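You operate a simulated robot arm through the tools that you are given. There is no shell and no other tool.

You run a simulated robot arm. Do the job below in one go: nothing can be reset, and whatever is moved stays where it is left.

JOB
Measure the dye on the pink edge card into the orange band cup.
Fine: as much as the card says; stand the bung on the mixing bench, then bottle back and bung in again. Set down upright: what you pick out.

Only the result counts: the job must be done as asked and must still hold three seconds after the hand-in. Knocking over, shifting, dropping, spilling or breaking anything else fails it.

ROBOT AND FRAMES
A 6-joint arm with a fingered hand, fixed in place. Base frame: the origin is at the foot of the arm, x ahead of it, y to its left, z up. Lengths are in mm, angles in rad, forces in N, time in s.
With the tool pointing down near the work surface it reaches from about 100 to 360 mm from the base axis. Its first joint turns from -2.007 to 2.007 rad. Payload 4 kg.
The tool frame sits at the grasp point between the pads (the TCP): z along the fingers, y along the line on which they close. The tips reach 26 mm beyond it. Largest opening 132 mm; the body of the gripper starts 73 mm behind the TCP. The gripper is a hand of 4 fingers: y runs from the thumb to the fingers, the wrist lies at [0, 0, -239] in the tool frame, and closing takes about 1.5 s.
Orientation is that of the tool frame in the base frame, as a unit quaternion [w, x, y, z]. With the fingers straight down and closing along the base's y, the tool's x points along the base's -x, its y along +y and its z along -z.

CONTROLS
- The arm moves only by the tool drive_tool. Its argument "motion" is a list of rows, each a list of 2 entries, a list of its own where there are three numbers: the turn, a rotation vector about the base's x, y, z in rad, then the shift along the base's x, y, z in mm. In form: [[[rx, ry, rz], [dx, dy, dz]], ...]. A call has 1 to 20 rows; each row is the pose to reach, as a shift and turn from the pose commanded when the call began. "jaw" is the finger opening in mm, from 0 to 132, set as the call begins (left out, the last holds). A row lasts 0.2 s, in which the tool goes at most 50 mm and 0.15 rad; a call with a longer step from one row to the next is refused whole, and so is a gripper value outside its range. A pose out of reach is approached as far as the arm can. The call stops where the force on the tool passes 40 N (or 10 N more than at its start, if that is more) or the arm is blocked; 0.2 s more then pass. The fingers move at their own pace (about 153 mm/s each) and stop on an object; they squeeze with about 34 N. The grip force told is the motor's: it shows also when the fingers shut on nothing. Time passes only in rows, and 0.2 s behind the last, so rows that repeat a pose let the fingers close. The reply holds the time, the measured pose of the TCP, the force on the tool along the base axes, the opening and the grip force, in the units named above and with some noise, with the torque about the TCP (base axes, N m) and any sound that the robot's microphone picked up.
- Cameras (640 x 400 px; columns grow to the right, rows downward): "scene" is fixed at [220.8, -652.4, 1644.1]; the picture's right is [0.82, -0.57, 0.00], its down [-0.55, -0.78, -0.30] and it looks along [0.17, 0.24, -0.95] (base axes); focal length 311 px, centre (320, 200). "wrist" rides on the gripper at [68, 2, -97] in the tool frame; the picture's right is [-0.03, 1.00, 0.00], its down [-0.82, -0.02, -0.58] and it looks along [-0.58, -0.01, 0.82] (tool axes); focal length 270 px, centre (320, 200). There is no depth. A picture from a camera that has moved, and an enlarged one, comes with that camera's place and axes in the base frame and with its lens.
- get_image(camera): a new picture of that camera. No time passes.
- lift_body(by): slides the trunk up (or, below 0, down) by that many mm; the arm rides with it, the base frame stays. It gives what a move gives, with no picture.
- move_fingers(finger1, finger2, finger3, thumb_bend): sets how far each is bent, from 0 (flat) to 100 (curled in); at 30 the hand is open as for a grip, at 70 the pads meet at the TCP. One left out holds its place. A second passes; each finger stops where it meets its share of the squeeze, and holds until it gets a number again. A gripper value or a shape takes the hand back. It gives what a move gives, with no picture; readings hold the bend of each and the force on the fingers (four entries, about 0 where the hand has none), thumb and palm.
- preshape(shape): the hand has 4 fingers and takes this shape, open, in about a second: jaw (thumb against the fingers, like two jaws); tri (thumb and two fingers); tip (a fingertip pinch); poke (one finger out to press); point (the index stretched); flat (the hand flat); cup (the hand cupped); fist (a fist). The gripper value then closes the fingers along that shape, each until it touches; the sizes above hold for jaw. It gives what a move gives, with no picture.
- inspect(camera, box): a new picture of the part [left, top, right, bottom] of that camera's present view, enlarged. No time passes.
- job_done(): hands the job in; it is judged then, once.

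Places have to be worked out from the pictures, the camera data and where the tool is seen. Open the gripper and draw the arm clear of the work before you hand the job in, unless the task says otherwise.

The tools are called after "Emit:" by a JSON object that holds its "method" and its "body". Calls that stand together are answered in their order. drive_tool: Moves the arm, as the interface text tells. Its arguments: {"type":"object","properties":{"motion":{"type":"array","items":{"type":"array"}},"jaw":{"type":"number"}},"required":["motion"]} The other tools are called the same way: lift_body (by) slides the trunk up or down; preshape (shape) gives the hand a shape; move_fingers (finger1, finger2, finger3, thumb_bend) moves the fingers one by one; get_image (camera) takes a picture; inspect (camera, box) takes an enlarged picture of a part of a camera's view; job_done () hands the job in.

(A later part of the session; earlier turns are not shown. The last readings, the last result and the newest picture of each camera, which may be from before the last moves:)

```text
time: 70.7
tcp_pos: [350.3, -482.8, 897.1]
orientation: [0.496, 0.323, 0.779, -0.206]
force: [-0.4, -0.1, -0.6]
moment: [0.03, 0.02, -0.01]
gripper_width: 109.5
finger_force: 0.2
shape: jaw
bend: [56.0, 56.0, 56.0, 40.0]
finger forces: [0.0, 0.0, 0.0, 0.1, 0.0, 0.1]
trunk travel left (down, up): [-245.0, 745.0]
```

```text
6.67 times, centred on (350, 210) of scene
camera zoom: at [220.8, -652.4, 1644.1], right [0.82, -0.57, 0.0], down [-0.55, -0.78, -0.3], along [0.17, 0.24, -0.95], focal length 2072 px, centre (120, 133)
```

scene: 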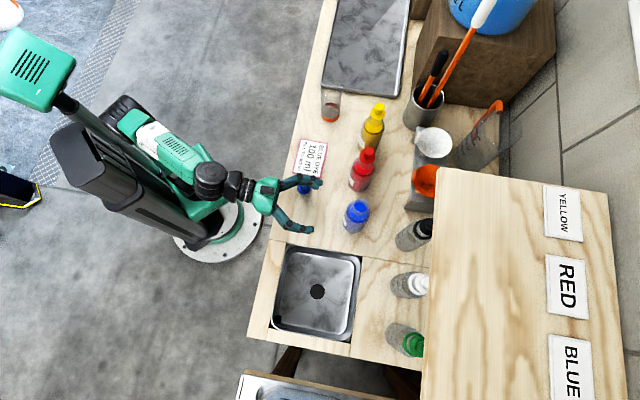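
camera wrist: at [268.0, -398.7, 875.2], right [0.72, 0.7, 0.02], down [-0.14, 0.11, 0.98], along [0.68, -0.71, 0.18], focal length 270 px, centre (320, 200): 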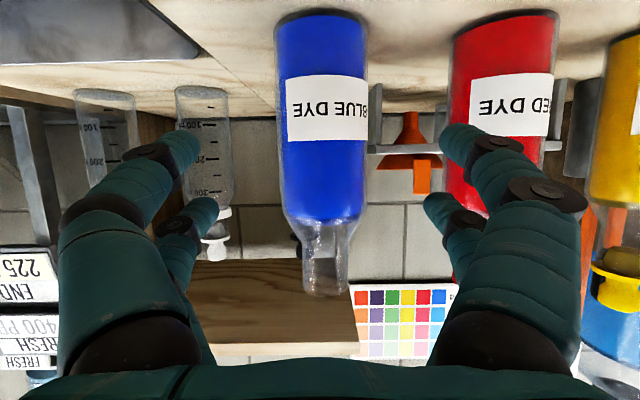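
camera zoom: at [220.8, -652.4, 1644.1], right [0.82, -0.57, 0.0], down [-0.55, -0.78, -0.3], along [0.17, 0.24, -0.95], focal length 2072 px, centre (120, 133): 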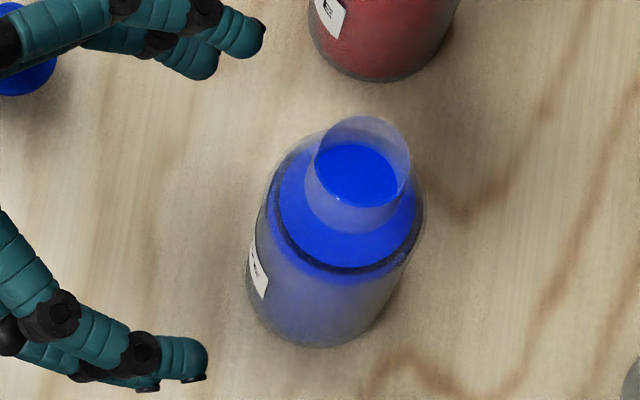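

The bottle is upright and unspilled. The lean came from the 25° pitch, which made the upper fingertips hook behind it, so I'll regrip nearer level (80°) with the bottle axis about 12 mm beyond the tool point, where the tips meet its sides. First I'll turn, then check the view.

Emit:
{"method": "drive_tool", "body": {"motion": [[[-0.0925, -0.0925, 0], [0, 0, 0]], [[-0.1851, -0.1851, 0], [5, -5, 0]], [[-0.1851, -0.1851, 0], [10, -10, 0]], [[-0.1851, -0.1851, 0], [10, -10, 0]]], "jaw": 100}}

Emit:
{"method": "get_image", "body": {"camera": "wrist"}}

```text
time: 71.7
tcp_pos: [358.6, -495.2, 896.0]
orientation: [0.593, 0.295, 0.707, -0.247]
force: [0.0, -0.1, 0.3]
moment: [0.01, 0.01, 0.01]
gripper_width: 100.4
finger_force: 0.1
shape: jaw
bend: [63.0, 63.0, 63.0, 50.0]
finger forces: [0.0, 0.0, 0.0, 0.0, 0.1, 0.0]
trunk travel left (down, up): [-245.0, 745.0]
```

```text
taken
camera wrist: at [283.9, -416.0, 844.6], right [0.71, 0.7, 0.03], down [-0.32, 0.29, 0.9], along [0.63, -0.65, 0.43], focal length 270 px, centre (320, 200)
```

wrist: 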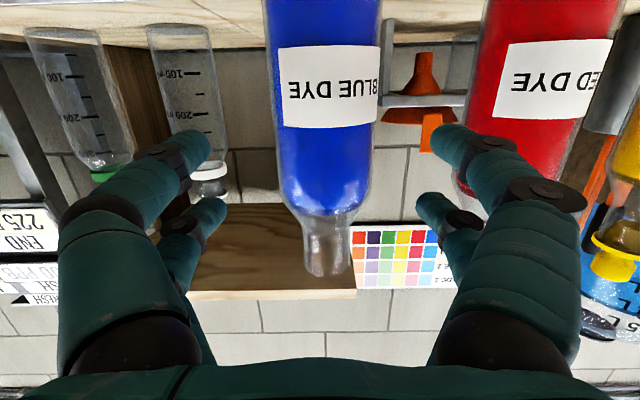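

I'll advance to place the bottle between the fingertips with this orientation, at z ≈ 878.

Emit:
{"method": "drive_tool", "body": {"motion": [[[0, 0, 0], [9, -8, -6]], [[0, 0, 0], [18, -16, -12]], [[0, 0, 0], [27, -24, -18]], [[0, 0, 0], [36.2, -31.7, -18]], [[0, 0, 0], [36.2, -31.7, -18]]]}}

Emit:
{"method": "get_image", "body": {"camera": "wrist"}}

Emit:
{"method": "inspect", "body": {"camera": "scene", "box": [310, 170, 390, 250]}}

```text
time: 72.9
tcp_pos: [394.6, -524.0, 880.8]
orientation: [0.593, 0.295, 0.707, -0.247]
force: [-0.3, 0.3, 0.3]
moment: [0.02, 0.0, -0.02]
gripper_width: 100.6
finger_force: 0.0
shape: jaw
bend: [63.0, 63.0, 63.0, 50.0]
finger forces: [0.1, 0.0, 0.0, 0.0, 0.0, 0.1]
trunk travel left (down, up): [-245.0, 745.0]
```

```text
taken
camera wrist: at [318.8, -445.8, 828.6], right [0.71, 0.7, 0.03], down [-0.32, 0.29, 0.9], along [0.63, -0.65, 0.43], focal length 270 px, centre (320, 200)
```

wrist: 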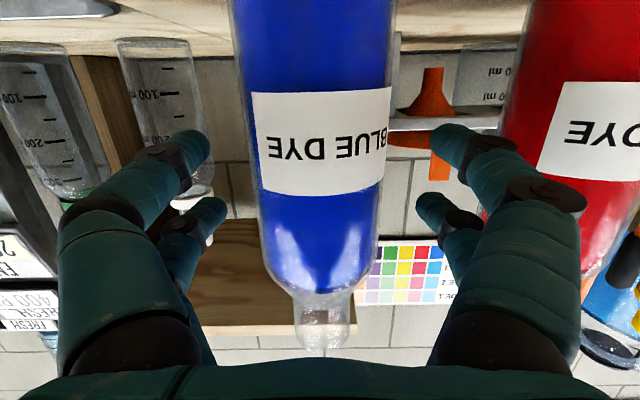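

```text
5.00 times, centred on (350, 210) of scene
camera zoom: at [220.8, -652.4, 1644.1], right [0.82, -0.57, 0.0], down [-0.55, -0.78, -0.3], along [0.17, 0.24, -0.95], focal length 1554 px, centre (170, 150)
```

zoom: 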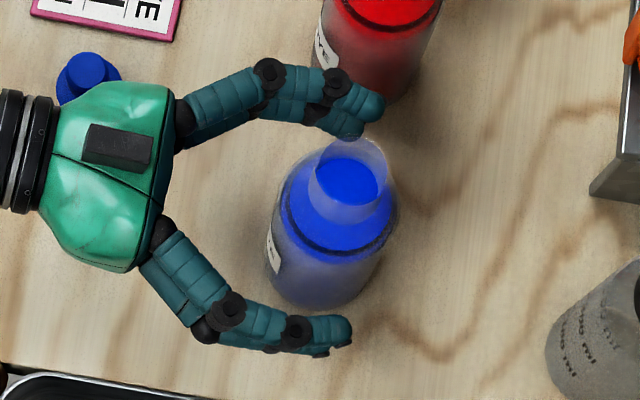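

The fingertips are level with the bottle's axis. I'll close in stages, watching that both sides meet evenly.

Emit:
{"method": "drive_tool", "body": {"motion": [[[0, 0, 0], [0, 0, 0]], [[0, 0, 0], [0, 0, 0]], [[0, 0, 0], [0, 0, 0]]], "jaw": 68}}

Emit:
{"method": "inspect", "body": {"camera": "scene", "box": [310, 170, 390, 250]}}

Emit:
{"method": "get_image", "body": {"camera": "wrist"}}

```text
time: 73.7
tcp_pos: [393.8, -523.7, 879.9]
orientation: [0.594, 0.294, 0.707, -0.247]
force: [-1.1, -0.1, -0.2]
moment: [0.03, 0.0, -0.02]
gripper_width: 68.5
finger_force: 0.0
shape: jaw
bend: [72.0, 72.0, 72.0, 70.0]
finger forces: [0.1, 0.0, 0.1, 0.0, 0.0, 0.1]
trunk travel left (down, up): [-245.0, 745.0]
```

```text
5.00 times, centred on (350, 210) of scene
camera zoom: at [220.8, -652.4, 1644.1], right [0.82, -0.57, 0.0], down [-0.55, -0.78, -0.3], along [0.17, 0.24, -0.95], focal length 1554 px, centre (170, 150)
```

zoom: 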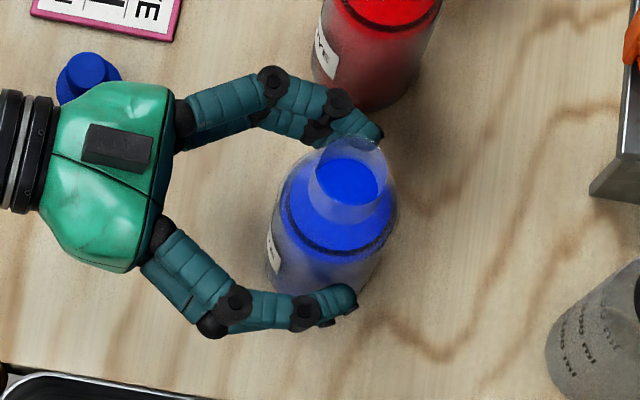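

```text
taken
camera wrist: at [318.7, -445.7, 828.5], right [0.71, 0.7, 0.03], down [-0.32, 0.29, 0.9], along [0.63, -0.65, 0.43], focal length 270 px, centre (320, 200)
```

wrist: 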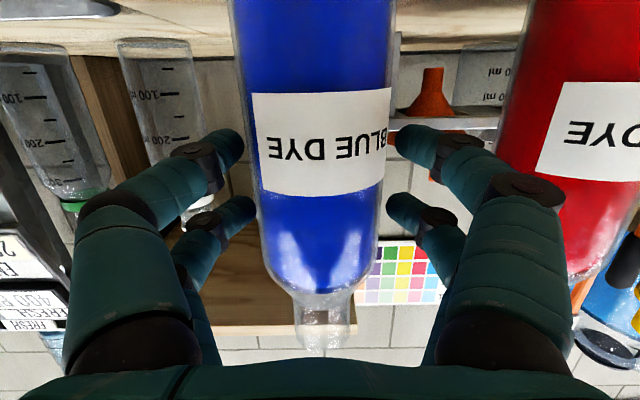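

The tips now reach about 8 mm past the bottle's axis, which would pull it inward. I'll back off 7 mm while not touching, then close.

Emit:
{"method": "drive_tool", "body": {"motion": [[[0, 0, 0], [-2.5, 2.5, 0]], [[0, 0, 0], [-5, 5, 0]], [[0, 0, 0], [-5, 5, 0]]]}}

Emit:
{"method": "drive_tool", "body": {"motion": [[[0, 0, 0], [0, 0, 0]], [[0, 0, 0], [0, 0, 0]]], "jaw": 59}}

Emit:
{"method": "inspect", "body": {"camera": "scene", "box": [310, 170, 390, 250]}}

Emit:
{"method": "get_image", "body": {"camera": "wrist"}}

```text
time: 74.5
tcp_pos: [389.7, -518.5, 879.5]
orientation: [0.594, 0.293, 0.708, -0.246]
force: [0.7, -0.1, 0.7]
moment: [0.02, -0.03, 0.01]
gripper_width: 68.3
finger_force: 0.1
shape: jaw
bend: [72.0, 72.0, 72.0, 70.0]
finger forces: [0.1, 0.1, 0.0, 0.1, 0.1, 0.0]
trunk travel left (down, up): [-245.0, 745.0]
```

```text
time: 75.1
tcp_pos: [388.9, -519.4, 880.0]
orientation: [0.593, 0.295, 0.708, -0.246]
force: [-0.3, -0.1, -0.2]
moment: [0.0, -0.01, -0.01]
gripper_width: 59.8
finger_force: 0.0
shape: jaw
bend: [73.0, 73.0, 73.0, 70.0]
finger forces: [0.0, 0.1, 0.1, 0.0, 0.2, 0.1]
trunk travel left (down, up): [-245.0, 745.0]
```

```text
5.00 times, centred on (350, 210) of scene
camera zoom: at [220.8, -652.4, 1644.1], right [0.82, -0.57, 0.0], down [-0.55, -0.78, -0.3], along [0.17, 0.24, -0.95], focal length 1554 px, centre (170, 150)
```

zoom: 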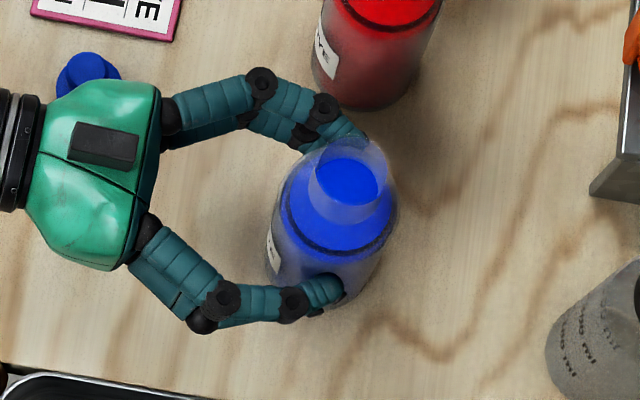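

```text
taken
camera wrist: at [313.9, -440.8, 828.0], right [0.71, 0.7, 0.03], down [-0.32, 0.29, 0.9], along [0.63, -0.65, 0.43], focal length 270 px, centre (320, 200)
```

wrist: 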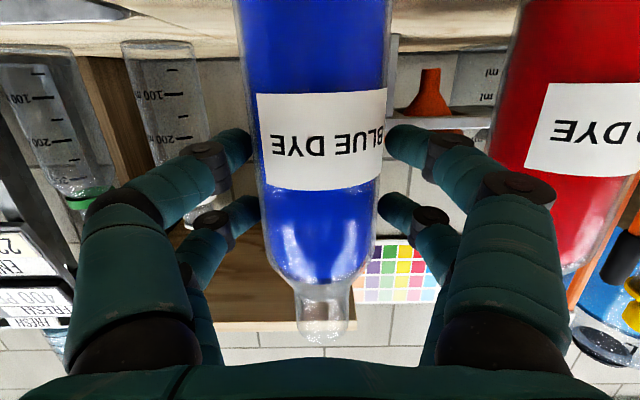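

Fingers are just touching at 60 mm with the tips on the bottle's sides. I'll squeeze now.

Emit:
{"method": "drive_tool", "body": {"motion": [[[0, 0, 0], [0, 0, 0]], [[0, 0, 0], [0, 0, 0]]], "jaw": 50}}

Emit:
{"method": "inspect", "body": {"camera": "scene", "box": [310, 170, 390, 250]}}

Emit:
{"method": "get_image", "body": {"camera": "wrist"}}

```text
time: 75.7
tcp_pos: [389.5, -518.4, 879.5]
orientation: [0.593, 0.293, 0.708, -0.245]
force: [0.5, -1.4, -0.1]
moment: [-0.01, 0.03, -0.01]
gripper_width: 51.4
finger_force: 34.0
shape: jaw
bend: [73.0, 74.0, 73.0, 70.0]
finger forces: [30.9, 30.9, 30.8, 0.0, 31.3, 0.1]
trunk travel left (down, up): [-245.0, 745.0]
```

```text
5.00 times, centred on (350, 210) of scene
camera zoom: at [220.8, -652.4, 1644.1], right [0.82, -0.57, 0.0], down [-0.55, -0.78, -0.3], along [0.17, 0.24, -0.95], focal length 1554 px, centre (170, 150)
```

zoom: 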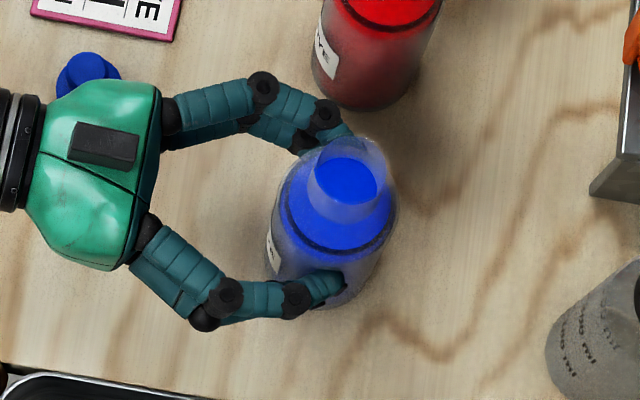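

```text
taken
camera wrist: at [313.9, -440.9, 828.0], right [0.71, 0.7, 0.03], down [-0.32, 0.29, 0.9], along [0.63, -0.65, 0.43], focal length 270 px, centre (320, 200)
```

wrist: 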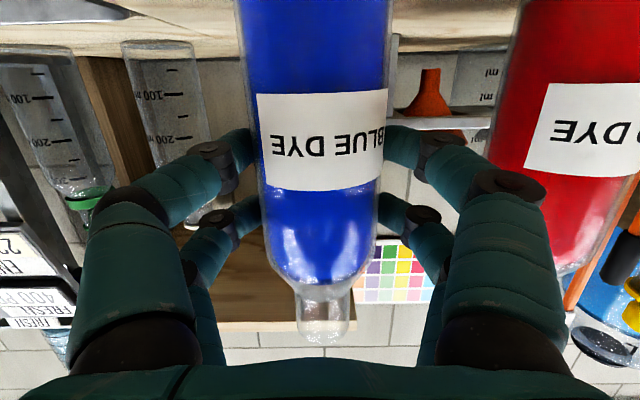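

All four fingers hold evenly at about 31 N each and the bottle hasn't moved. I'll lift it gently and read the weight.

Emit:
{"method": "drive_tool", "body": {"motion": [[[0, 0, 0], [0, 0, 3]], [[0, 0, 0], [0, 0, 8]], [[0, 0, 0], [0, 0, 15]], [[0, 0, 0], [0, 0, 15]], [[0, 0, 0], [0, 0, 15]]]}}

Emit:
{"method": "get_image", "body": {"camera": "wrist"}}

Emit:
{"method": "inspect", "body": {"camera": "scene", "box": [310, 170, 390, 250]}}

```text
time: 76.9
tcp_pos: [390.0, -518.3, 892.7]
orientation: [0.594, 0.294, 0.708, -0.246]
force: [-0.3, -0.2, -2.9]
moment: [0.04, 0.03, -0.01]
gripper_width: 51.4
finger_force: 33.9
shape: jaw
bend: [73.0, 74.0, 73.0, 70.0]
finger forces: [31.1, 30.6, 30.8, 0.0, 31.2, 0.0]
trunk travel left (down, up): [-245.0, 745.0]
```

```text
taken
camera wrist: at [315.0, -440.6, 841.5], right [0.71, 0.7, 0.03], down [-0.32, 0.29, 0.9], along [0.63, -0.65, 0.43], focal length 270 px, centre (320, 200)
```

wrist: 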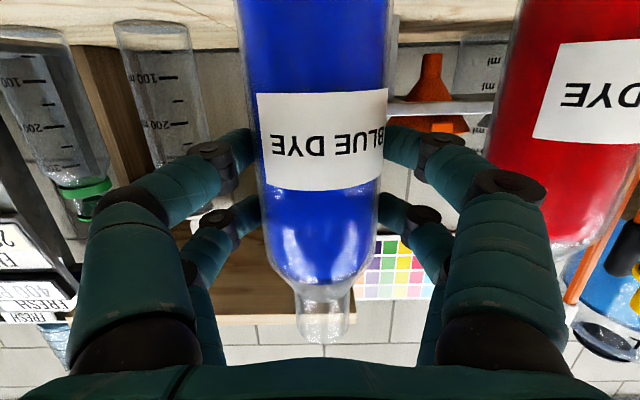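

```text
5.00 times, centred on (350, 210) of scene
camera zoom: at [220.8, -652.4, 1644.1], right [0.82, -0.57, 0.0], down [-0.55, -0.78, -0.3], along [0.17, 0.24, -0.95], focal length 1554 px, centre (170, 150)
```

zoom: 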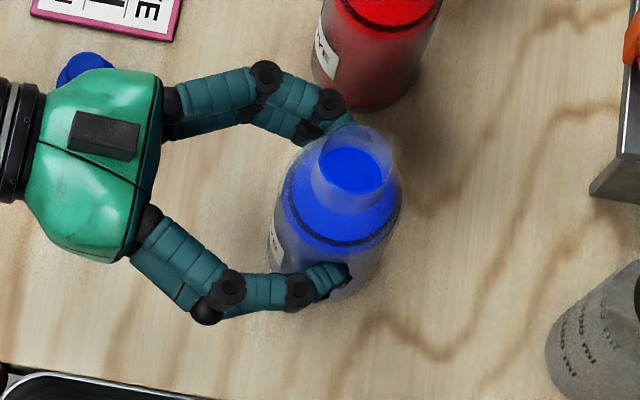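

The bottle is lifted cleanly, bearing about 3 N. I'll raise it and draw back toward the robot, clear of the red bottle, at a gentle pace.

Emit:
{"method": "drive_tool", "body": {"motion": [[[0, 0, 0], [0, 0, 10]], [[0, 0, 0], [-4, 4, 22]], [[0, 0, 0], [-12, 12, 35]], [[0, 0, 0], [-22, 22, 48]], [[0, 0, 0], [-32, 32, 58]], [[0, 0, 0], [-42, 42, 66]], [[0, 0, 0], [-52, 52, 70]], [[0, 0, 0], [-60, 60, 72]], [[0, 0, 0], [-60, 60, 72]], [[0, 0, 0], [-60, 60, 72]]]}}

Emit:
{"method": "drive_tool", "body": {"motion": [[[0, 0, 0], [0, 0, 0]], [[0, 0, 0], [0, 0, 0]]]}}

Emit:
{"method": "drive_tool", "body": {"motion": [[[0, 0, 0], [0, 0, 0]], [[0, 0, 0], [0, 0, 0]]]}}

Emit:
{"method": "get_image", "body": {"camera": "scene"}}

```text
time: 79.1
tcp_pos: [331.3, -460.1, 967.2]
orientation: [0.594, 0.294, 0.707, -0.246]
force: [-0.3, 0.2, -2.8]
moment: [0.05, 0.03, 0.0]
gripper_width: 51.4
finger_force: 34.1
shape: jaw
bend: [73.0, 74.0, 73.0, 70.0]
finger forces: [31.1, 30.8, 30.7, 0.0, 31.2, 0.0]
trunk travel left (down, up): [-245.0, 745.0]
```

```text
time: 79.7
tcp_pos: [330.2, -460.2, 967.4]
orientation: [0.593, 0.294, 0.708, -0.247]
force: [0.1, 0.3, -3.4]
moment: [0.08, 0.03, 0.02]
gripper_width: 51.2
finger_force: 33.6
shape: jaw
bend: [73.0, 74.0, 73.0, 70.0]
finger forces: [31.0, 30.8, 30.7, 0.1, 31.2, 0.0]
trunk travel left (down, up): [-245.0, 745.0]
```

```text
time: 80.3
tcp_pos: [331.6, -459.2, 967.9]
orientation: [0.594, 0.294, 0.707, -0.246]
force: [-0.2, 0.7, -4.1]
moment: [0.03, 0.03, 0.01]
gripper_width: 51.5
finger_force: 33.4
shape: jaw
bend: [73.0, 74.0, 73.0, 70.0]
finger forces: [31.1, 30.7, 30.9, 0.1, 31.2, 0.0]
trunk travel left (down, up): [-245.0, 745.0]
```

```text
taken
```

scene: 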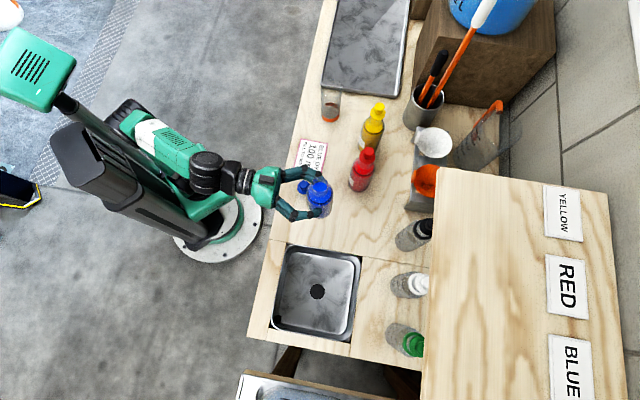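

The weight averages about 3.3 N. I'll carry the bottle along the bench toward the cup, stopping well short, and use the wrist camera to fix the cup's position.

Emit:
{"method": "drive_tool", "body": {"motion": [[[0, 0, 0], [8, 8, 0]], [[0, 0, 0], [20, 20, 0]], [[0, 0, 0], [33, 33, 0]], [[0, 0, 0], [46, 46, 0]], [[0, 0, 0], [59, 59, 0]], [[0, 0, 0], [72, 72, 0]], [[0, 0, 0], [85, 85, 0]], [[0, 0, 0], [98, 98, 0]], [[0, 0, 0], [108, 108, 0]], [[0, 0, 0], [114, 114, 0]], [[0, 0, 0], [117, 117, 0]], [[0, 0, 0], [117, 117, 0]]]}}

Emit:
{"method": "get_image", "body": {"camera": "wrist"}}

Emit:
{"method": "get_image", "body": {"camera": "scene"}}

```text
time: 82.9
tcp_pos: [447.3, -342.8, 965.2]
orientation: [0.594, 0.294, 0.708, -0.246]
force: [-0.1, -0.7, -2.7]
moment: [0.04, 0.03, 0.0]
gripper_width: 51.5
finger_force: 34.2
shape: jaw
bend: [73.0, 74.0, 73.0, 70.0]
finger forces: [31.1, 31.0, 30.8, 0.0, 31.1, 0.0]
trunk travel left (down, up): [-245.0, 745.0]
```

```text
taken
camera wrist: at [372.2, -264.5, 912.8], right [0.71, 0.7, 0.03], down [-0.32, 0.29, 0.9], along [0.63, -0.65, 0.43], focal length 270 px, centre (320, 200)
```

wrist: 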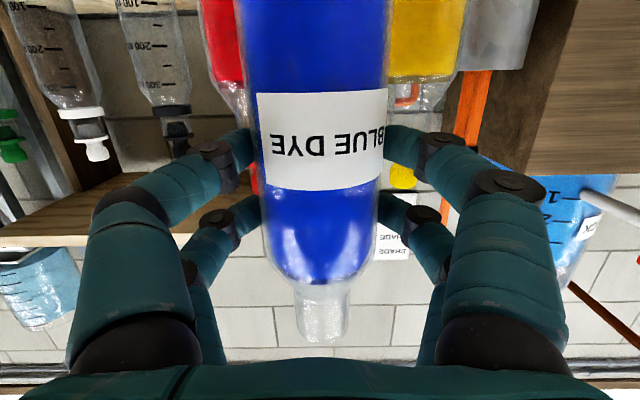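

```text
taken
```

scene: 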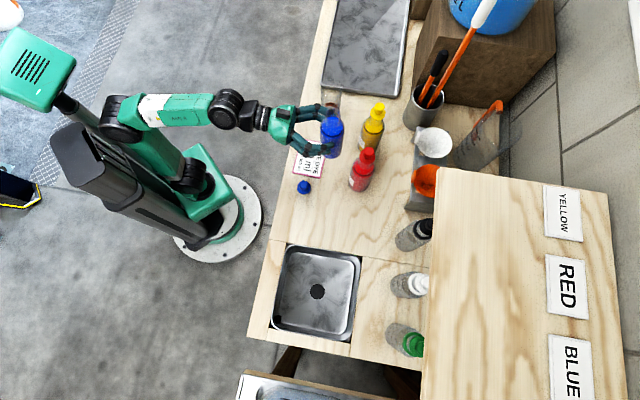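

The cup is out of the wrist camera's view here. I'll enlarge the cup and the bung in the scene camera; the bung's known place lets me calibrate that camera.

Emit:
{"method": "inspect", "body": {"camera": "scene", "box": [300, 70, 370, 130]}}

Emit:
{"method": "inspect", "body": {"camera": "scene", "box": [280, 150, 350, 220]}}

```text
6.67 times, centred on (335, 100) of scene
camera zoom: at [220.8, -652.4, 1644.1], right [0.82, -0.57, 0.0], down [-0.55, -0.78, -0.3], along [0.17, 0.24, -0.95], focal length 2072 px, centre (220, 867)
```

zoom: 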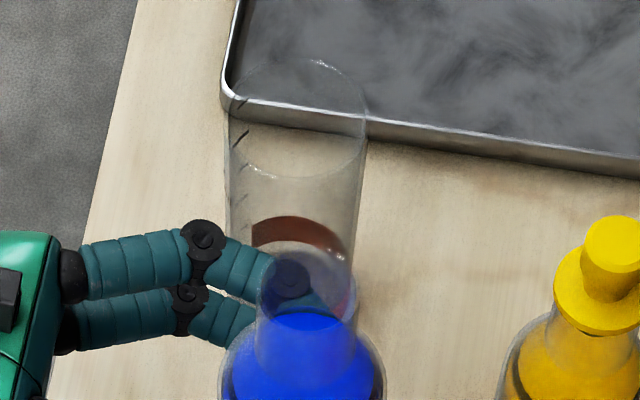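

```text
5.71 times, centred on (315, 185) of scene
camera zoom: at [220.8, -652.4, 1644.1], right [0.82, -0.57, 0.0], down [-0.55, -0.78, -0.3], along [0.17, 0.24, -0.95], focal length 1776 px, centre (349, 286)
```

zoom: 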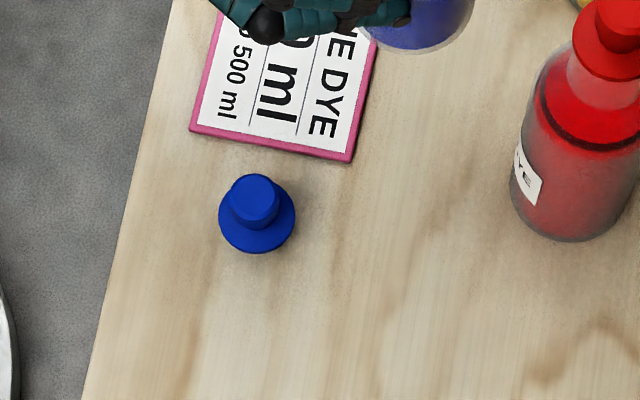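

The scene camera projects the held bottle mouth and the bung where I expect them, so I trust it here. The cup's centre is at n ≈ 556, s ≈ 236 (x 560, y -226), with the rim at z ≈ 932. I'll move in front of it, still short and upright, then tilt to 60°, before any liquid should run.

Emit:
{"method": "drive_tool", "body": {"motion": [[[0, 0, 0], [1.3, 10, 3]], [[0, 0, 0], [2.6, 20, 6]], [[0, 0, 0], [4, 30, 9]], [[0, 0, 0], [5.3, 38.5, 10]], [[0, 0, 0], [5.3, 38.5, 10]]]}}

Emit:
{"method": "drive_tool", "body": {"motion": [[[-0.05, 0.05, 0], [0, 0, 0]], [[-0.1, 0.1, 0], [0, 0, 0]], [[-0.15, 0.15, 0], [0, 0, 0]], [[-0.2, 0.2, 0], [0, 0, 0]], [[-0.25, 0.25, 0], [0, 0, 0]], [[-0.3, 0.3, 0], [0, 0, 0]], [[-0.35, 0.35, 0], [0, 0, 0]], [[-0.4, 0.4, 0], [0, 0, 0]], [[-0.45, 0.45, 0], [0, 0, 0]], [[-0.5, 0.5, 0], [0, 0, 0]], [[-0.55, 0.55, 0], [0, 0, 0]], [[-0.6, 0.6, 0], [0, 0, 0]], [[-0.6, 0.6, 0], [0, 0, 0]]]}}

Emit:
{"method": "get_image", "body": {"camera": "wrist"}}

Emit:
{"method": "inspect", "body": {"camera": "scene", "box": [280, 60, 380, 150]}}

```text
time: 84.1
tcp_pos: [453.2, -302.7, 974.1]
orientation: [0.594, 0.294, 0.708, -0.246]
force: [-0.3, -0.4, -3.8]
moment: [0.04, 0.01, 0.01]
gripper_width: 51.4
finger_force: 34.4
shape: jaw
bend: [73.0, 74.0, 73.0, 70.0]
finger forces: [31.2, 31.0, 30.9, 0.0, 31.1, 0.0]
trunk travel left (down, up): [-245.0, 745.0]
```

```text
time: 86.9
tcp_pos: [452.8, -302.7, 975.5]
orientation: [0.42, 0.024, 0.746, -0.516]
force: [-0.3, -0.3, -3.3]
moment: [0.06, -0.01, 0.02]
gripper_width: 51.4
finger_force: 33.9
shape: jaw
bend: [73.0, 74.0, 73.0, 70.0]
finger forces: [32.2, 32.0, 30.7, 0.0, 31.0, 0.0]
trunk travel left (down, up): [-245.0, 745.0]
```

```text
taken
camera wrist: at [350.5, -252.1, 939.4], right [0.48, 0.48, -0.73], down [0.17, 0.77, 0.61], along [0.86, -0.42, 0.29], focal length 270 px, centre (320, 200)
```

wrist: 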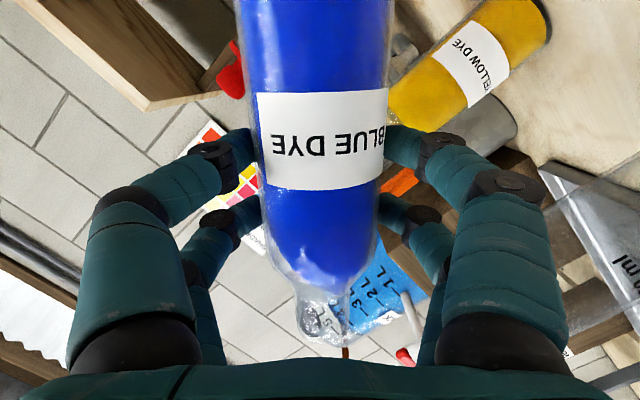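

```text
4.44 times, centred on (330, 105) of scene
camera zoom: at [220.8, -652.4, 1644.1], right [0.82, -0.57, 0.0], down [-0.55, -0.78, -0.3], along [0.17, 0.24, -0.95], focal length 1382 px, centre (276, 622)
```

zoom: 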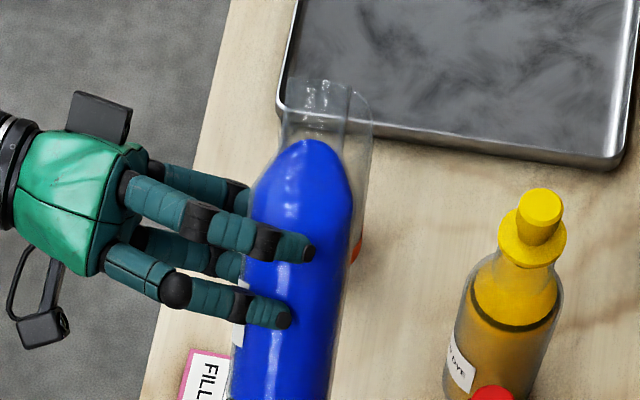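

At 49° nothing runs. I'll move in over the cup and tilt on to about 63°, still below where I expect flow to start.

Emit:
{"method": "drive_tool", "body": {"motion": [[[0, 0, 0], [5, 5, -3]], [[0, 0, 0], [10, 10, -6]], [[0, 0, 0], [15, 15, -9]], [[0, 0, 0], [19.8, 19.8, -13]], [[-0.045, 0.045, 0], [19.8, 19.8, -13]], [[-0.09, 0.09, 0], [19.8, 19.8, -13]], [[-0.135, 0.135, 0], [19.8, 19.8, -13]], [[-0.18, 0.18, 0], [19.8, 19.8, -13]], [[-0.18, 0.18, 0], [19.8, 19.8, -13]]]}}

Emit:
{"method": "get_image", "body": {"camera": "wrist"}}

Emit:
{"method": "inspect", "body": {"camera": "scene", "box": [280, 60, 380, 150]}}

```text
time: 88.9
tcp_pos: [472.5, -282.0, 962.8]
orientation: [0.352, -0.062, 0.732, -0.581]
force: [0.2, 0.8, -2.4]
moment: [0.07, 0.02, -0.01]
gripper_width: 50.9
finger_force: 34.3
shape: jaw
bend: [73.0, 74.0, 73.0, 70.0]
finger forces: [32.4, 32.1, 30.6, 0.0, 30.9, 0.1]
trunk travel left (down, up): [-245.0, 745.0]
```

```text
taken
camera wrist: at [364.7, -237.7, 937.5], right [0.34, 0.33, -0.88], down [0.26, 0.87, 0.42], along [0.9, -0.38, 0.21], focal length 270 px, centre (320, 200)
```

wrist: 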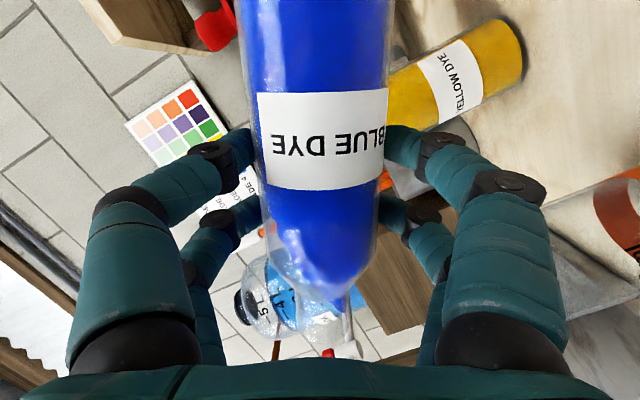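

```text
4.44 times, centred on (330, 105) of scene
camera zoom: at [220.8, -652.4, 1644.1], right [0.82, -0.57, 0.0], down [-0.55, -0.78, -0.3], along [0.17, 0.24, -0.95], focal length 1382 px, centre (276, 622)
```

zoom: 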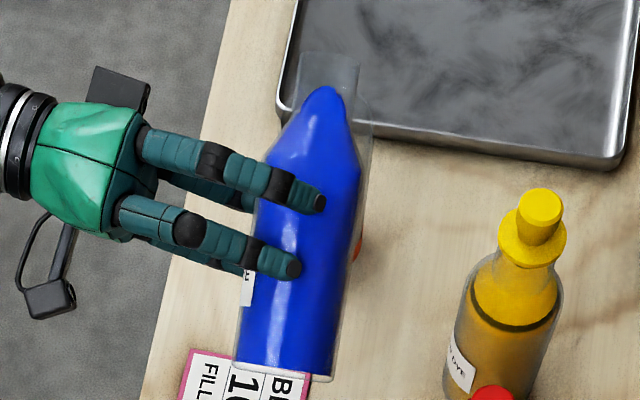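

At 63° the dye has reached partway into the neck and the mouth is above the cup. I'll tilt on in small steps, listening and looking after each.

Emit:
{"method": "drive_tool", "body": {"motion": [[[-0.02, 0.02, 0], [0, 0, 0]], [[-0.04, 0.04, 0], [0, 0, 0]], [[-0.06, 0.06, 0], [0, 0, 0]], [[-0.06, 0.06, 0], [0, 0, 0]], [[-0.06, 0.06, 0], [0, 0, 0]]]}}

Emit:
{"method": "inspect", "body": {"camera": "scene", "box": [290, 60, 370, 140]}}

```text
time: 90.1
tcp_pos: [472.9, -283.4, 962.5]
orientation: [0.328, -0.089, 0.724, -0.6]
force: [0.5, 0.8, -3.6]
moment: [0.07, 0.04, 0.0]
gripper_width: 51.3
finger_force: 33.7
shape: jaw
bend: [73.0, 74.0, 73.0, 70.0]
finger forces: [32.5, 32.2, 30.7, 0.0, 31.0, 0.0]
trunk travel left (down, up): [-245.0, 745.0]
```

```text
5.00 times, centred on (330, 100) of scene
camera zoom: at [220.8, -652.4, 1644.1], right [0.82, -0.57, 0.0], down [-0.55, -0.78, -0.3], along [0.17, 0.24, -0.95], focal length 1554 px, centre (270, 700)
```

zoom: 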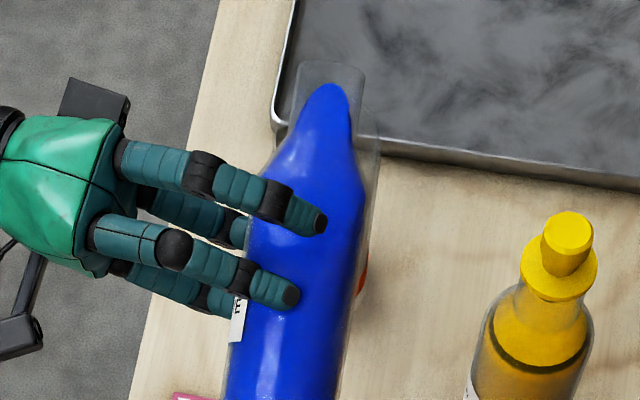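

At 68° the dye is about at the lip, with no flow yet. I'll go on in about 1.5° steps.

Emit:
{"method": "drive_tool", "body": {"motion": [[[-0.01, 0.01, 0], [0, 0, 0]], [[-0.019, 0.019, 0], [0, 0, 0]], [[-0.019, 0.019, 0], [0, 0, 0]], [[-0.019, 0.019, 0], [0, 0, 0]]]}}

Emit:
{"method": "inspect", "body": {"camera": "scene", "box": [290, 60, 370, 140]}}

Emit:
{"method": "get_image", "body": {"camera": "wrist"}}

```text
time: 91.1
tcp_pos: [471.9, -283.5, 962.6]
orientation: [0.32, -0.098, 0.721, -0.606]
force: [-0.9, 0.6, -4.4]
moment: [0.09, 0.02, -0.02]
gripper_width: 51.0
finger_force: 33.8
shape: jaw
bend: [73.0, 74.0, 73.0, 70.0]
finger forces: [32.6, 32.3, 30.7, 0.1, 30.9, 0.0]
trunk travel left (down, up): [-245.0, 745.0]
```

```text
5.00 times, centred on (330, 100) of scene
camera zoom: at [220.8, -652.4, 1644.1], right [0.82, -0.57, 0.0], down [-0.55, -0.78, -0.3], along [0.17, 0.24, -0.95], focal length 1554 px, centre (270, 700)
```

zoom: 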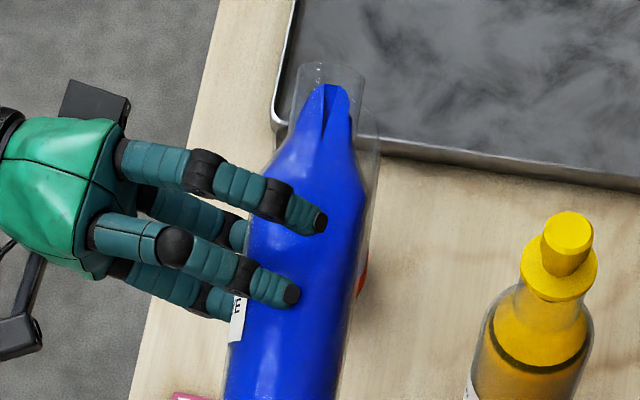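

```text
taken
camera wrist: at [362.2, -239.8, 942.2], right [0.27, 0.26, -0.93], down [0.29, 0.9, 0.33], along [0.92, -0.36, 0.16], focal length 270 px, centre (320, 200)
```

wrist: 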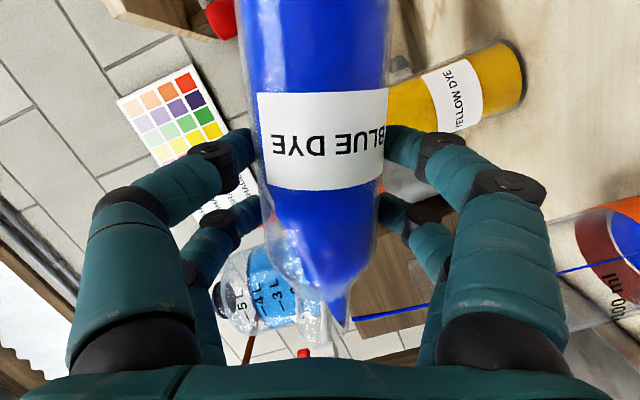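

Flow has started at about 70°: a thin blue stream falls from the lip into the middle of the cup. I'll hold this tilt and watch.

Emit:
{"method": "drive_tool", "body": {"motion": [[[0, 0, 0], [0, 0, 0]], [[0, 0, 0], [0, 0, 0]], [[0, 0, 0], [0, 0, 0]], [[0, 0, 0], [0, 0, 0]]]}}

Emit:
{"method": "inspect", "body": {"camera": "wrist", "box": [480, 150, 640, 350]}}

Emit:
{"method": "inspect", "body": {"camera": "scene", "box": [290, 60, 370, 140]}}

```text
time: 92.1
tcp_pos: [471.5, -283.5, 963.9]
orientation: [0.321, -0.097, 0.721, -0.607]
force: [0.1, 0.7, -4.3]
moment: [0.07, -0.01, -0.01]
gripper_width: 51.2
finger_force: 34.1
shape: jaw
bend: [73.0, 74.0, 73.0, 70.0]
finger forces: [32.5, 32.3, 30.7, 0.0, 30.7, 0.1]
trunk travel left (down, up): [-245.0, 745.0]
```

```text
2.00 times, centred on (560, 250) of wrist
camera zoom: at [362.2, -239.8, 942.2], right [0.27, 0.26, -0.93], down [0.29, 0.9, 0.33], along [0.92, -0.36, 0.16], focal length 541 px, centre (-160, 100)
```

zoom: 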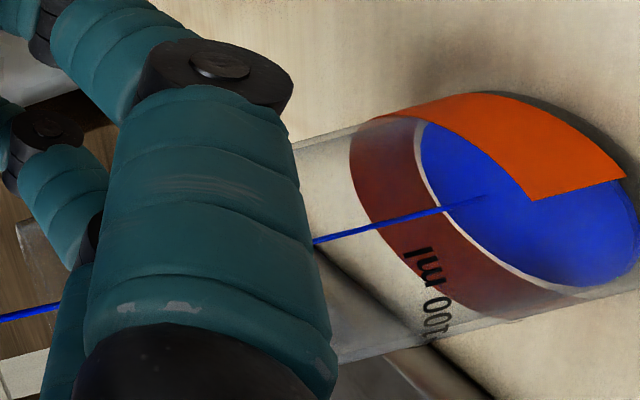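

```text
5.00 times, centred on (330, 100) of scene
camera zoom: at [220.8, -652.4, 1644.1], right [0.82, -0.57, 0.0], down [-0.55, -0.78, -0.3], along [0.17, 0.24, -0.95], focal length 1554 px, centre (270, 700)
```

zoom: 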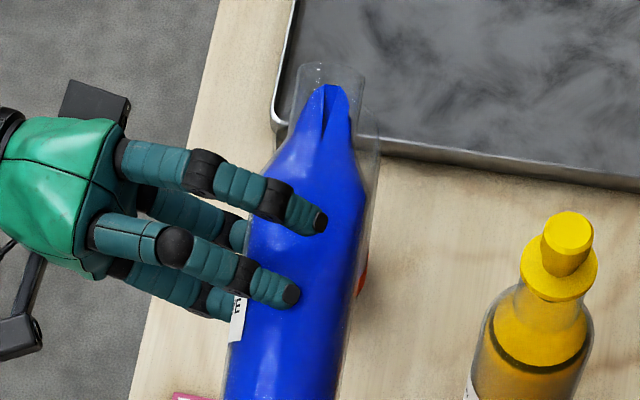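

The wrist camera shows the cup, the stream landing near its middle, the rising blue level and the 100 ml mark. I'll add 1° of tilt and keep watching.

Emit:
{"method": "drive_tool", "body": {"motion": [[[-0.012, 0.012, 0], [0, 0, 0]], [[-0.012, 0.012, 0], [0, 0, 0]], [[-0.012, 0.012, 0], [0, 0, 0]], [[-0.012, 0.012, 0], [0, 0, 0]], [[-0.012, 0.012, 0], [0, 0, 0]], [[-0.012, 0.012, 0], [0, 0, 0]]]}}

Emit:
{"method": "inspect", "body": {"camera": "wrist", "box": [520, 150, 640, 330]}}

```text
time: 93.5
tcp_pos: [471.8, -283.6, 961.7]
orientation: [0.315, -0.103, 0.719, -0.611]
force: [0.1, -0.3, -3.4]
moment: [0.07, -0.02, -0.04]
gripper_width: 51.1
finger_force: 34.1
shape: jaw
bend: [73.0, 74.0, 73.0, 70.0]
finger forces: [32.5, 32.4, 30.7, 0.1, 30.9, 0.0]
trunk travel left (down, up): [-245.0, 745.0]
```

```text
2.22 times, centred on (580, 240) of wrist
camera zoom: at [361.6, -240.1, 942.9], right [0.26, 0.25, -0.93], down [0.3, 0.9, 0.32], along [0.92, -0.36, 0.16], focal length 601 px, centre (-258, 111)
```

zoom: 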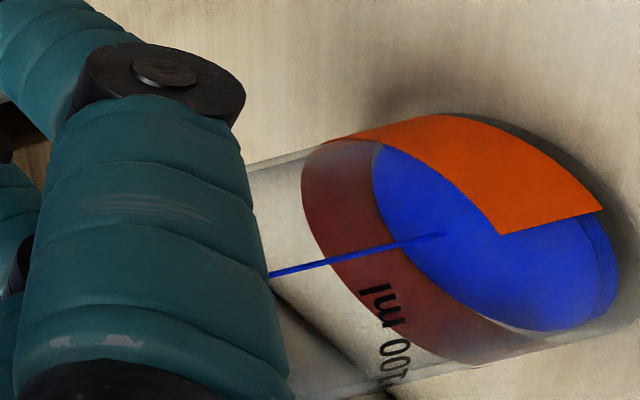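

The level is climbing slowly. I'll continue with another degree.

Emit:
{"method": "drive_tool", "body": {"motion": [[[-0.012, 0.012, 0], [0, 0, 0]], [[-0.012, 0.012, 0], [0, 0, 0]], [[-0.012, 0.012, 0], [0, 0, 0]], [[-0.012, 0.012, 0], [0, 0, 0]], [[-0.012, 0.012, 0], [0, 0, 0]], [[-0.012, 0.012, 0], [0, 0, 0]], [[-0.012, 0.012, 0], [0, 0, 0]], [[-0.012, 0.012, 0], [0, 0, 0]]]}}

Emit:
{"method": "inspect", "body": {"camera": "wrist", "box": [520, 150, 640, 330]}}

```text
time: 95.3
tcp_pos: [471.3, -283.8, 962.7]
orientation: [0.31, -0.108, 0.718, -0.614]
force: [0.8, 0.7, -2.4]
moment: [0.08, 0.03, -0.01]
gripper_width: 51.1
finger_force: 34.5
shape: jaw
bend: [73.0, 74.0, 73.0, 70.0]
finger forces: [32.5, 32.1, 30.7, 0.0, 30.9, 0.1]
trunk travel left (down, up): [-245.0, 745.0]
```

```text
2.22 times, centred on (580, 240) of wrist
camera zoom: at [361.6, -240.7, 943.6], right [0.24, 0.24, -0.94], down [0.3, 0.9, 0.31], along [0.92, -0.36, 0.15], focal length 601 px, centre (-258, 111)
```

zoom: 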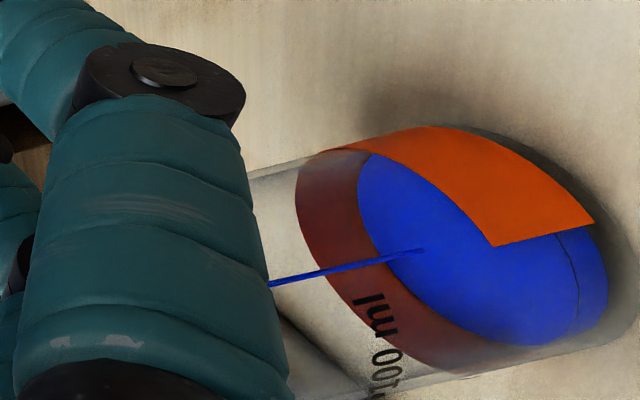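

About 8 mm of dye in the cup by now, roughly 20 ml. I'll step 2° further and hold.

Emit:
{"method": "drive_tool", "body": {"motion": [[[-0.012, 0.012, 0], [0, 0, 0]], [[-0.024, 0.024, 0], [0, 0, 0]], [[-0.024, 0.024, 0], [0, 0, 0]], [[-0.024, 0.024, 0], [0, 0, 0]], [[-0.024, 0.024, 0], [0, 0, 0]], [[-0.024, 0.024, 0], [0, 0, 0]], [[-0.024, 0.024, 0], [0, 0, 0]], [[-0.024, 0.024, 0], [0, 0, 0]]]}}

Emit:
{"method": "inspect", "body": {"camera": "wrist", "box": [520, 150, 640, 330]}}

Emit:
{"method": "inspect", "body": {"camera": "scene", "box": [290, 60, 370, 140]}}

```text
time: 97.1
tcp_pos: [470.7, -283.3, 964.2]
orientation: [0.301, -0.12, 0.714, -0.621]
force: [0.5, -0.3, -2.9]
moment: [0.04, 0.04, 0.01]
gripper_width: 51.0
finger_force: 33.4
shape: jaw
bend: [73.0, 74.0, 73.0, 70.0]
finger forces: [32.5, 32.2, 30.7, 0.1, 31.1, 0.0]
trunk travel left (down, up): [-245.0, 745.0]
```

```text
2.22 times, centred on (580, 240) of wrist
camera zoom: at [361.4, -240.2, 946.0], right [0.22, 0.21, -0.95], down [0.31, 0.91, 0.28], along [0.93, -0.35, 0.14], focal length 601 px, centre (-258, 111)
```

zoom: 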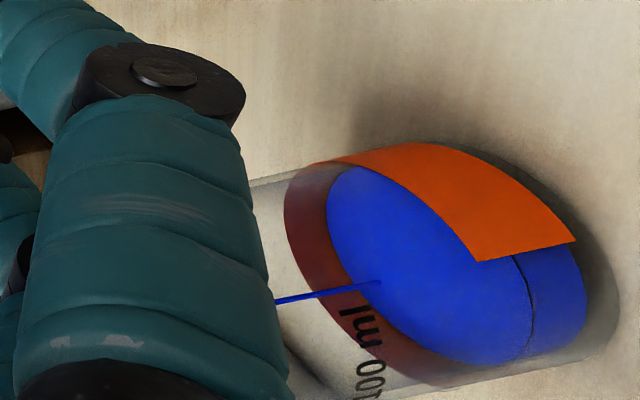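

```text
5.00 times, centred on (330, 100) of scene
camera zoom: at [220.8, -652.4, 1644.1], right [0.82, -0.57, 0.0], down [-0.55, -0.78, -0.3], along [0.17, 0.24, -0.95], focal length 1554 px, centre (270, 700)
```

zoom: 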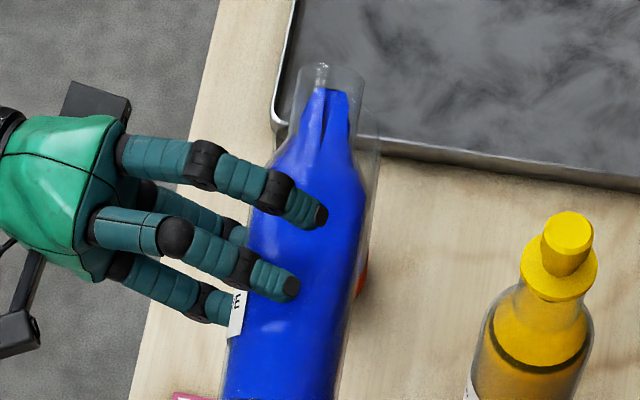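

About 12 mm deep now, perhaps 30 ml; the stream still lands well inside. I'll continue by 2°.

Emit:
{"method": "drive_tool", "body": {"motion": [[[-0.012, 0.012, 0], [0, 0, 0]], [[-0.024, 0.024, 0], [0, 0, 0]], [[-0.024, 0.024, 0], [0, 0, 0]], [[-0.024, 0.024, 0], [0, 0, 0]], [[-0.024, 0.024, 0], [0, 0, 0]], [[-0.024, 0.024, 0], [0, 0, 0]], [[-0.024, 0.024, 0], [0, 0, 0]], [[-0.024, 0.024, 0], [0, 0, 0]]]}}

Emit:
{"method": "inspect", "body": {"camera": "wrist", "box": [520, 150, 640, 330]}}

```text
time: 98.9
tcp_pos: [471.7, -284.3, 963.3]
orientation: [0.29, -0.132, 0.709, -0.629]
force: [0.4, -0.3, -3.3]
moment: [0.06, 0.01, 0.03]
gripper_width: 51.0
finger_force: 34.4
shape: jaw
bend: [73.0, 74.0, 73.0, 70.0]
finger forces: [32.4, 32.2, 30.6, 0.1, 30.9, 0.0]
trunk travel left (down, up): [-245.0, 745.0]
```

```text
2.22 times, centred on (580, 240) of wrist
camera zoom: at [361.2, -241.1, 947.1], right [0.2, 0.19, -0.96], down [0.31, 0.92, 0.25], along [0.93, -0.35, 0.12], focal length 601 px, centre (-258, 111)
```

zoom: 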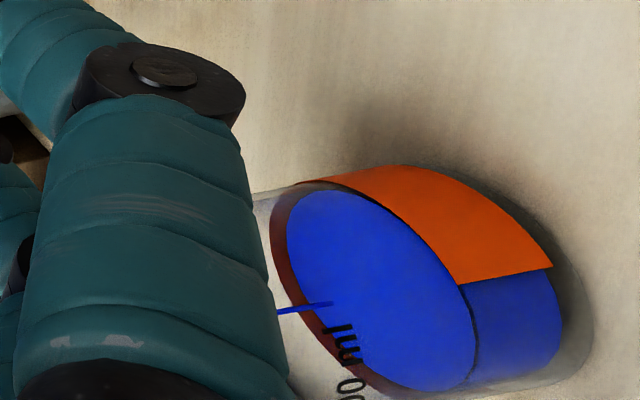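

Now about 21 mm deep, near 50 ml, and the "100 ml" text sits about 22 mm higher. I'll continue by 2° per step.

Emit:
{"method": "drive_tool", "body": {"motion": [[[-0.012, 0.012, 0], [0, 0, 0]], [[-0.024, 0.024, 0], [0, 0, 0]], [[-0.024, 0.024, 0], [0, 0, 0]], [[-0.024, 0.024, 0], [0, 0, 0]], [[-0.024, 0.024, 0], [0, 0, 0]], [[-0.024, 0.024, 0], [0, 0, 0]]]}}

Emit:
{"method": "inspect", "body": {"camera": "wrist", "box": [520, 150, 640, 330]}}

```text
time: 100.3
tcp_pos: [471.8, -283.3, 962.3]
orientation: [0.279, -0.142, 0.706, -0.635]
force: [-0.1, 0.2, -3.4]
moment: [0.06, 0.01, 0.02]
gripper_width: 51.2
finger_force: 33.8
shape: jaw
bend: [73.0, 74.0, 73.0, 70.0]
finger forces: [32.5, 32.2, 30.8, 0.0, 31.0, 0.0]
trunk travel left (down, up): [-245.0, 745.0]
```

```text
2.22 times, centred on (580, 240) of wrist
camera zoom: at [361.1, -241.5, 948.7], right [0.18, 0.17, -0.97], down [0.32, 0.92, 0.22], along [0.93, -0.35, 0.11], focal length 601 px, centre (-258, 111)
```

zoom: 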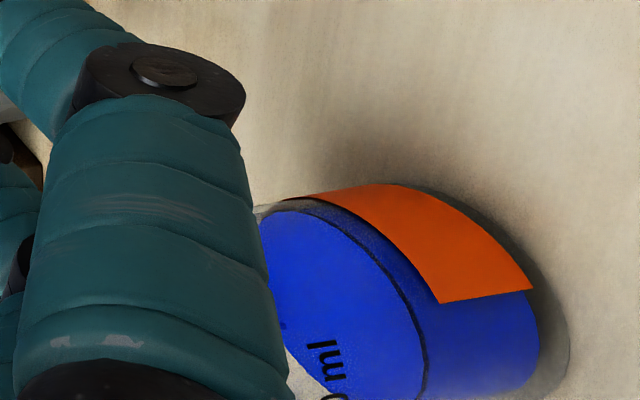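

Roughly 57 ml so far. I'll hold this tilt for a second to see whether the flow still runs at this angle.

Emit:
{"method": "drive_tool", "body": {"motion": [[[0, 0, 0], [0, 0, 0]], [[0, 0, 0], [0, 0, 0]], [[0, 0, 0], [0, 0, 0]], [[0, 0, 0], [0, 0, 0]], [[0, 0, 0], [0, 0, 0]], [[0, 0, 0], [0, 0, 0]]]}}

Emit:
{"method": "inspect", "body": {"camera": "wrist", "box": [520, 150, 640, 330]}}

Emit:
{"method": "inspect", "body": {"camera": "scene", "box": [290, 60, 370, 140]}}

Emit:
{"method": "get_image", "body": {"camera": "wrist"}}

```text
time: 101.7
tcp_pos: [472.5, -283.5, 963.7]
orientation: [0.28, -0.142, 0.706, -0.634]
force: [0.3, -0.9, -2.6]
moment: [0.06, 0.02, 0.01]
gripper_width: 51.3
finger_force: 34.6
shape: jaw
bend: [73.0, 74.0, 73.0, 70.0]
finger forces: [32.3, 32.3, 30.9, 0.0, 31.0, 0.0]
trunk travel left (down, up): [-245.0, 745.0]
```

```text
2.22 times, centred on (580, 240) of wrist
camera zoom: at [361.1, -241.5, 948.7], right [0.18, 0.17, -0.97], down [0.32, 0.92, 0.22], along [0.93, -0.35, 0.11], focal length 601 px, centre (-258, 111)
```

zoom: 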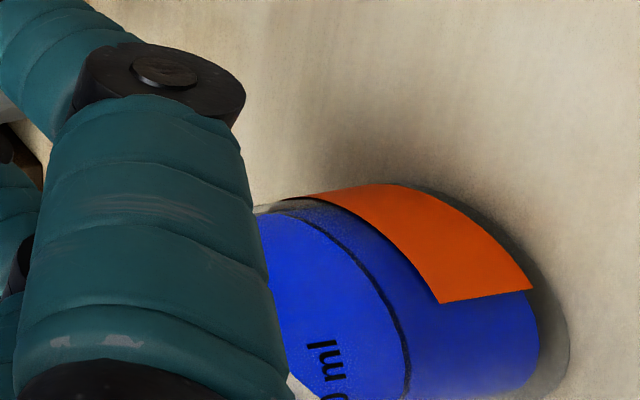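

```text
5.00 times, centred on (330, 100) of scene
camera zoom: at [220.8, -652.4, 1644.1], right [0.82, -0.57, 0.0], down [-0.55, -0.78, -0.3], along [0.17, 0.24, -0.95], focal length 1554 px, centre (270, 700)
```

zoom: 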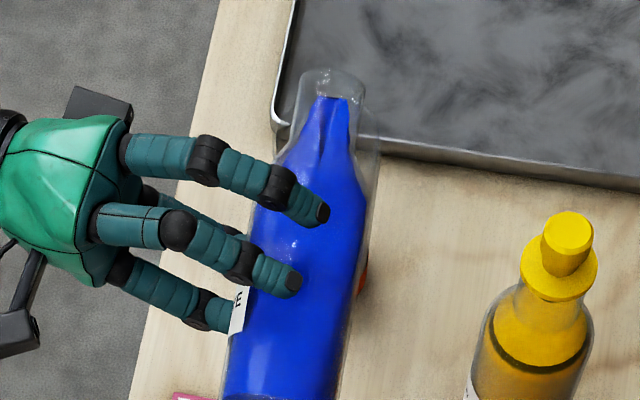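

```text
taken
camera wrist: at [361.1, -241.5, 948.7], right [0.18, 0.17, -0.97], down [0.32, 0.92, 0.22], along [0.93, -0.35, 0.11], focal length 270 px, centre (320, 200)
```

wrist: 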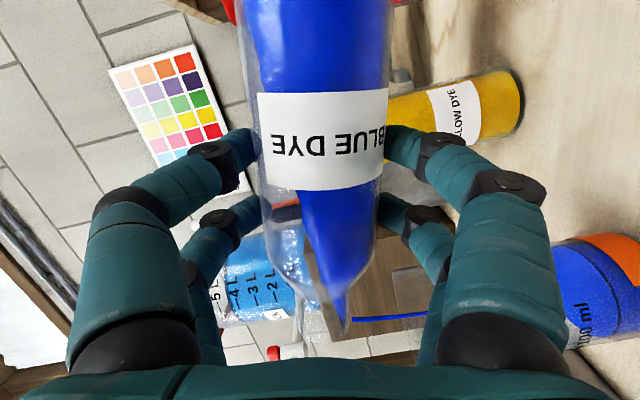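

The flow continues at about 6 ml/s with the tilt held; I estimate 65 ml now. I'll hold a bit over a second more.

Emit:
{"method": "drive_tool", "body": {"motion": [[[0, 0, 0], [0, 0, 0]], [[0, 0, 0], [0, 0, 0]], [[0, 0, 0], [0, 0, 0]], [[0, 0, 0], [0, 0, 0]], [[0, 0, 0], [0, 0, 0]], [[0, 0, 0], [0, 0, 0]]]}}

Emit:
{"method": "inspect", "body": {"camera": "wrist", "box": [520, 200, 640, 400]}}

```text
time: 103.1
tcp_pos: [473.0, -283.1, 962.5]
orientation: [0.28, -0.142, 0.706, -0.635]
force: [-0.5, 0.1, -2.9]
moment: [0.08, 0.01, -0.02]
gripper_width: 51.3
finger_force: 34.3
shape: jaw
bend: [73.0, 74.0, 73.0, 70.0]
finger forces: [32.4, 32.2, 30.8, 0.1, 31.2, 0.0]
trunk travel left (down, up): [-245.0, 745.0]
```

```text
2.00 times, centred on (580, 300) of wrist
camera zoom: at [361.1, -241.5, 948.7], right [0.18, 0.17, -0.97], down [0.32, 0.92, 0.22], along [0.93, -0.35, 0.11], focal length 541 px, centre (-200, 0)
```

zoom: 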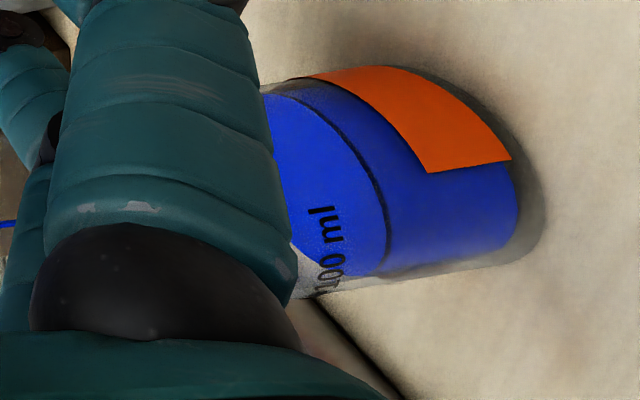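

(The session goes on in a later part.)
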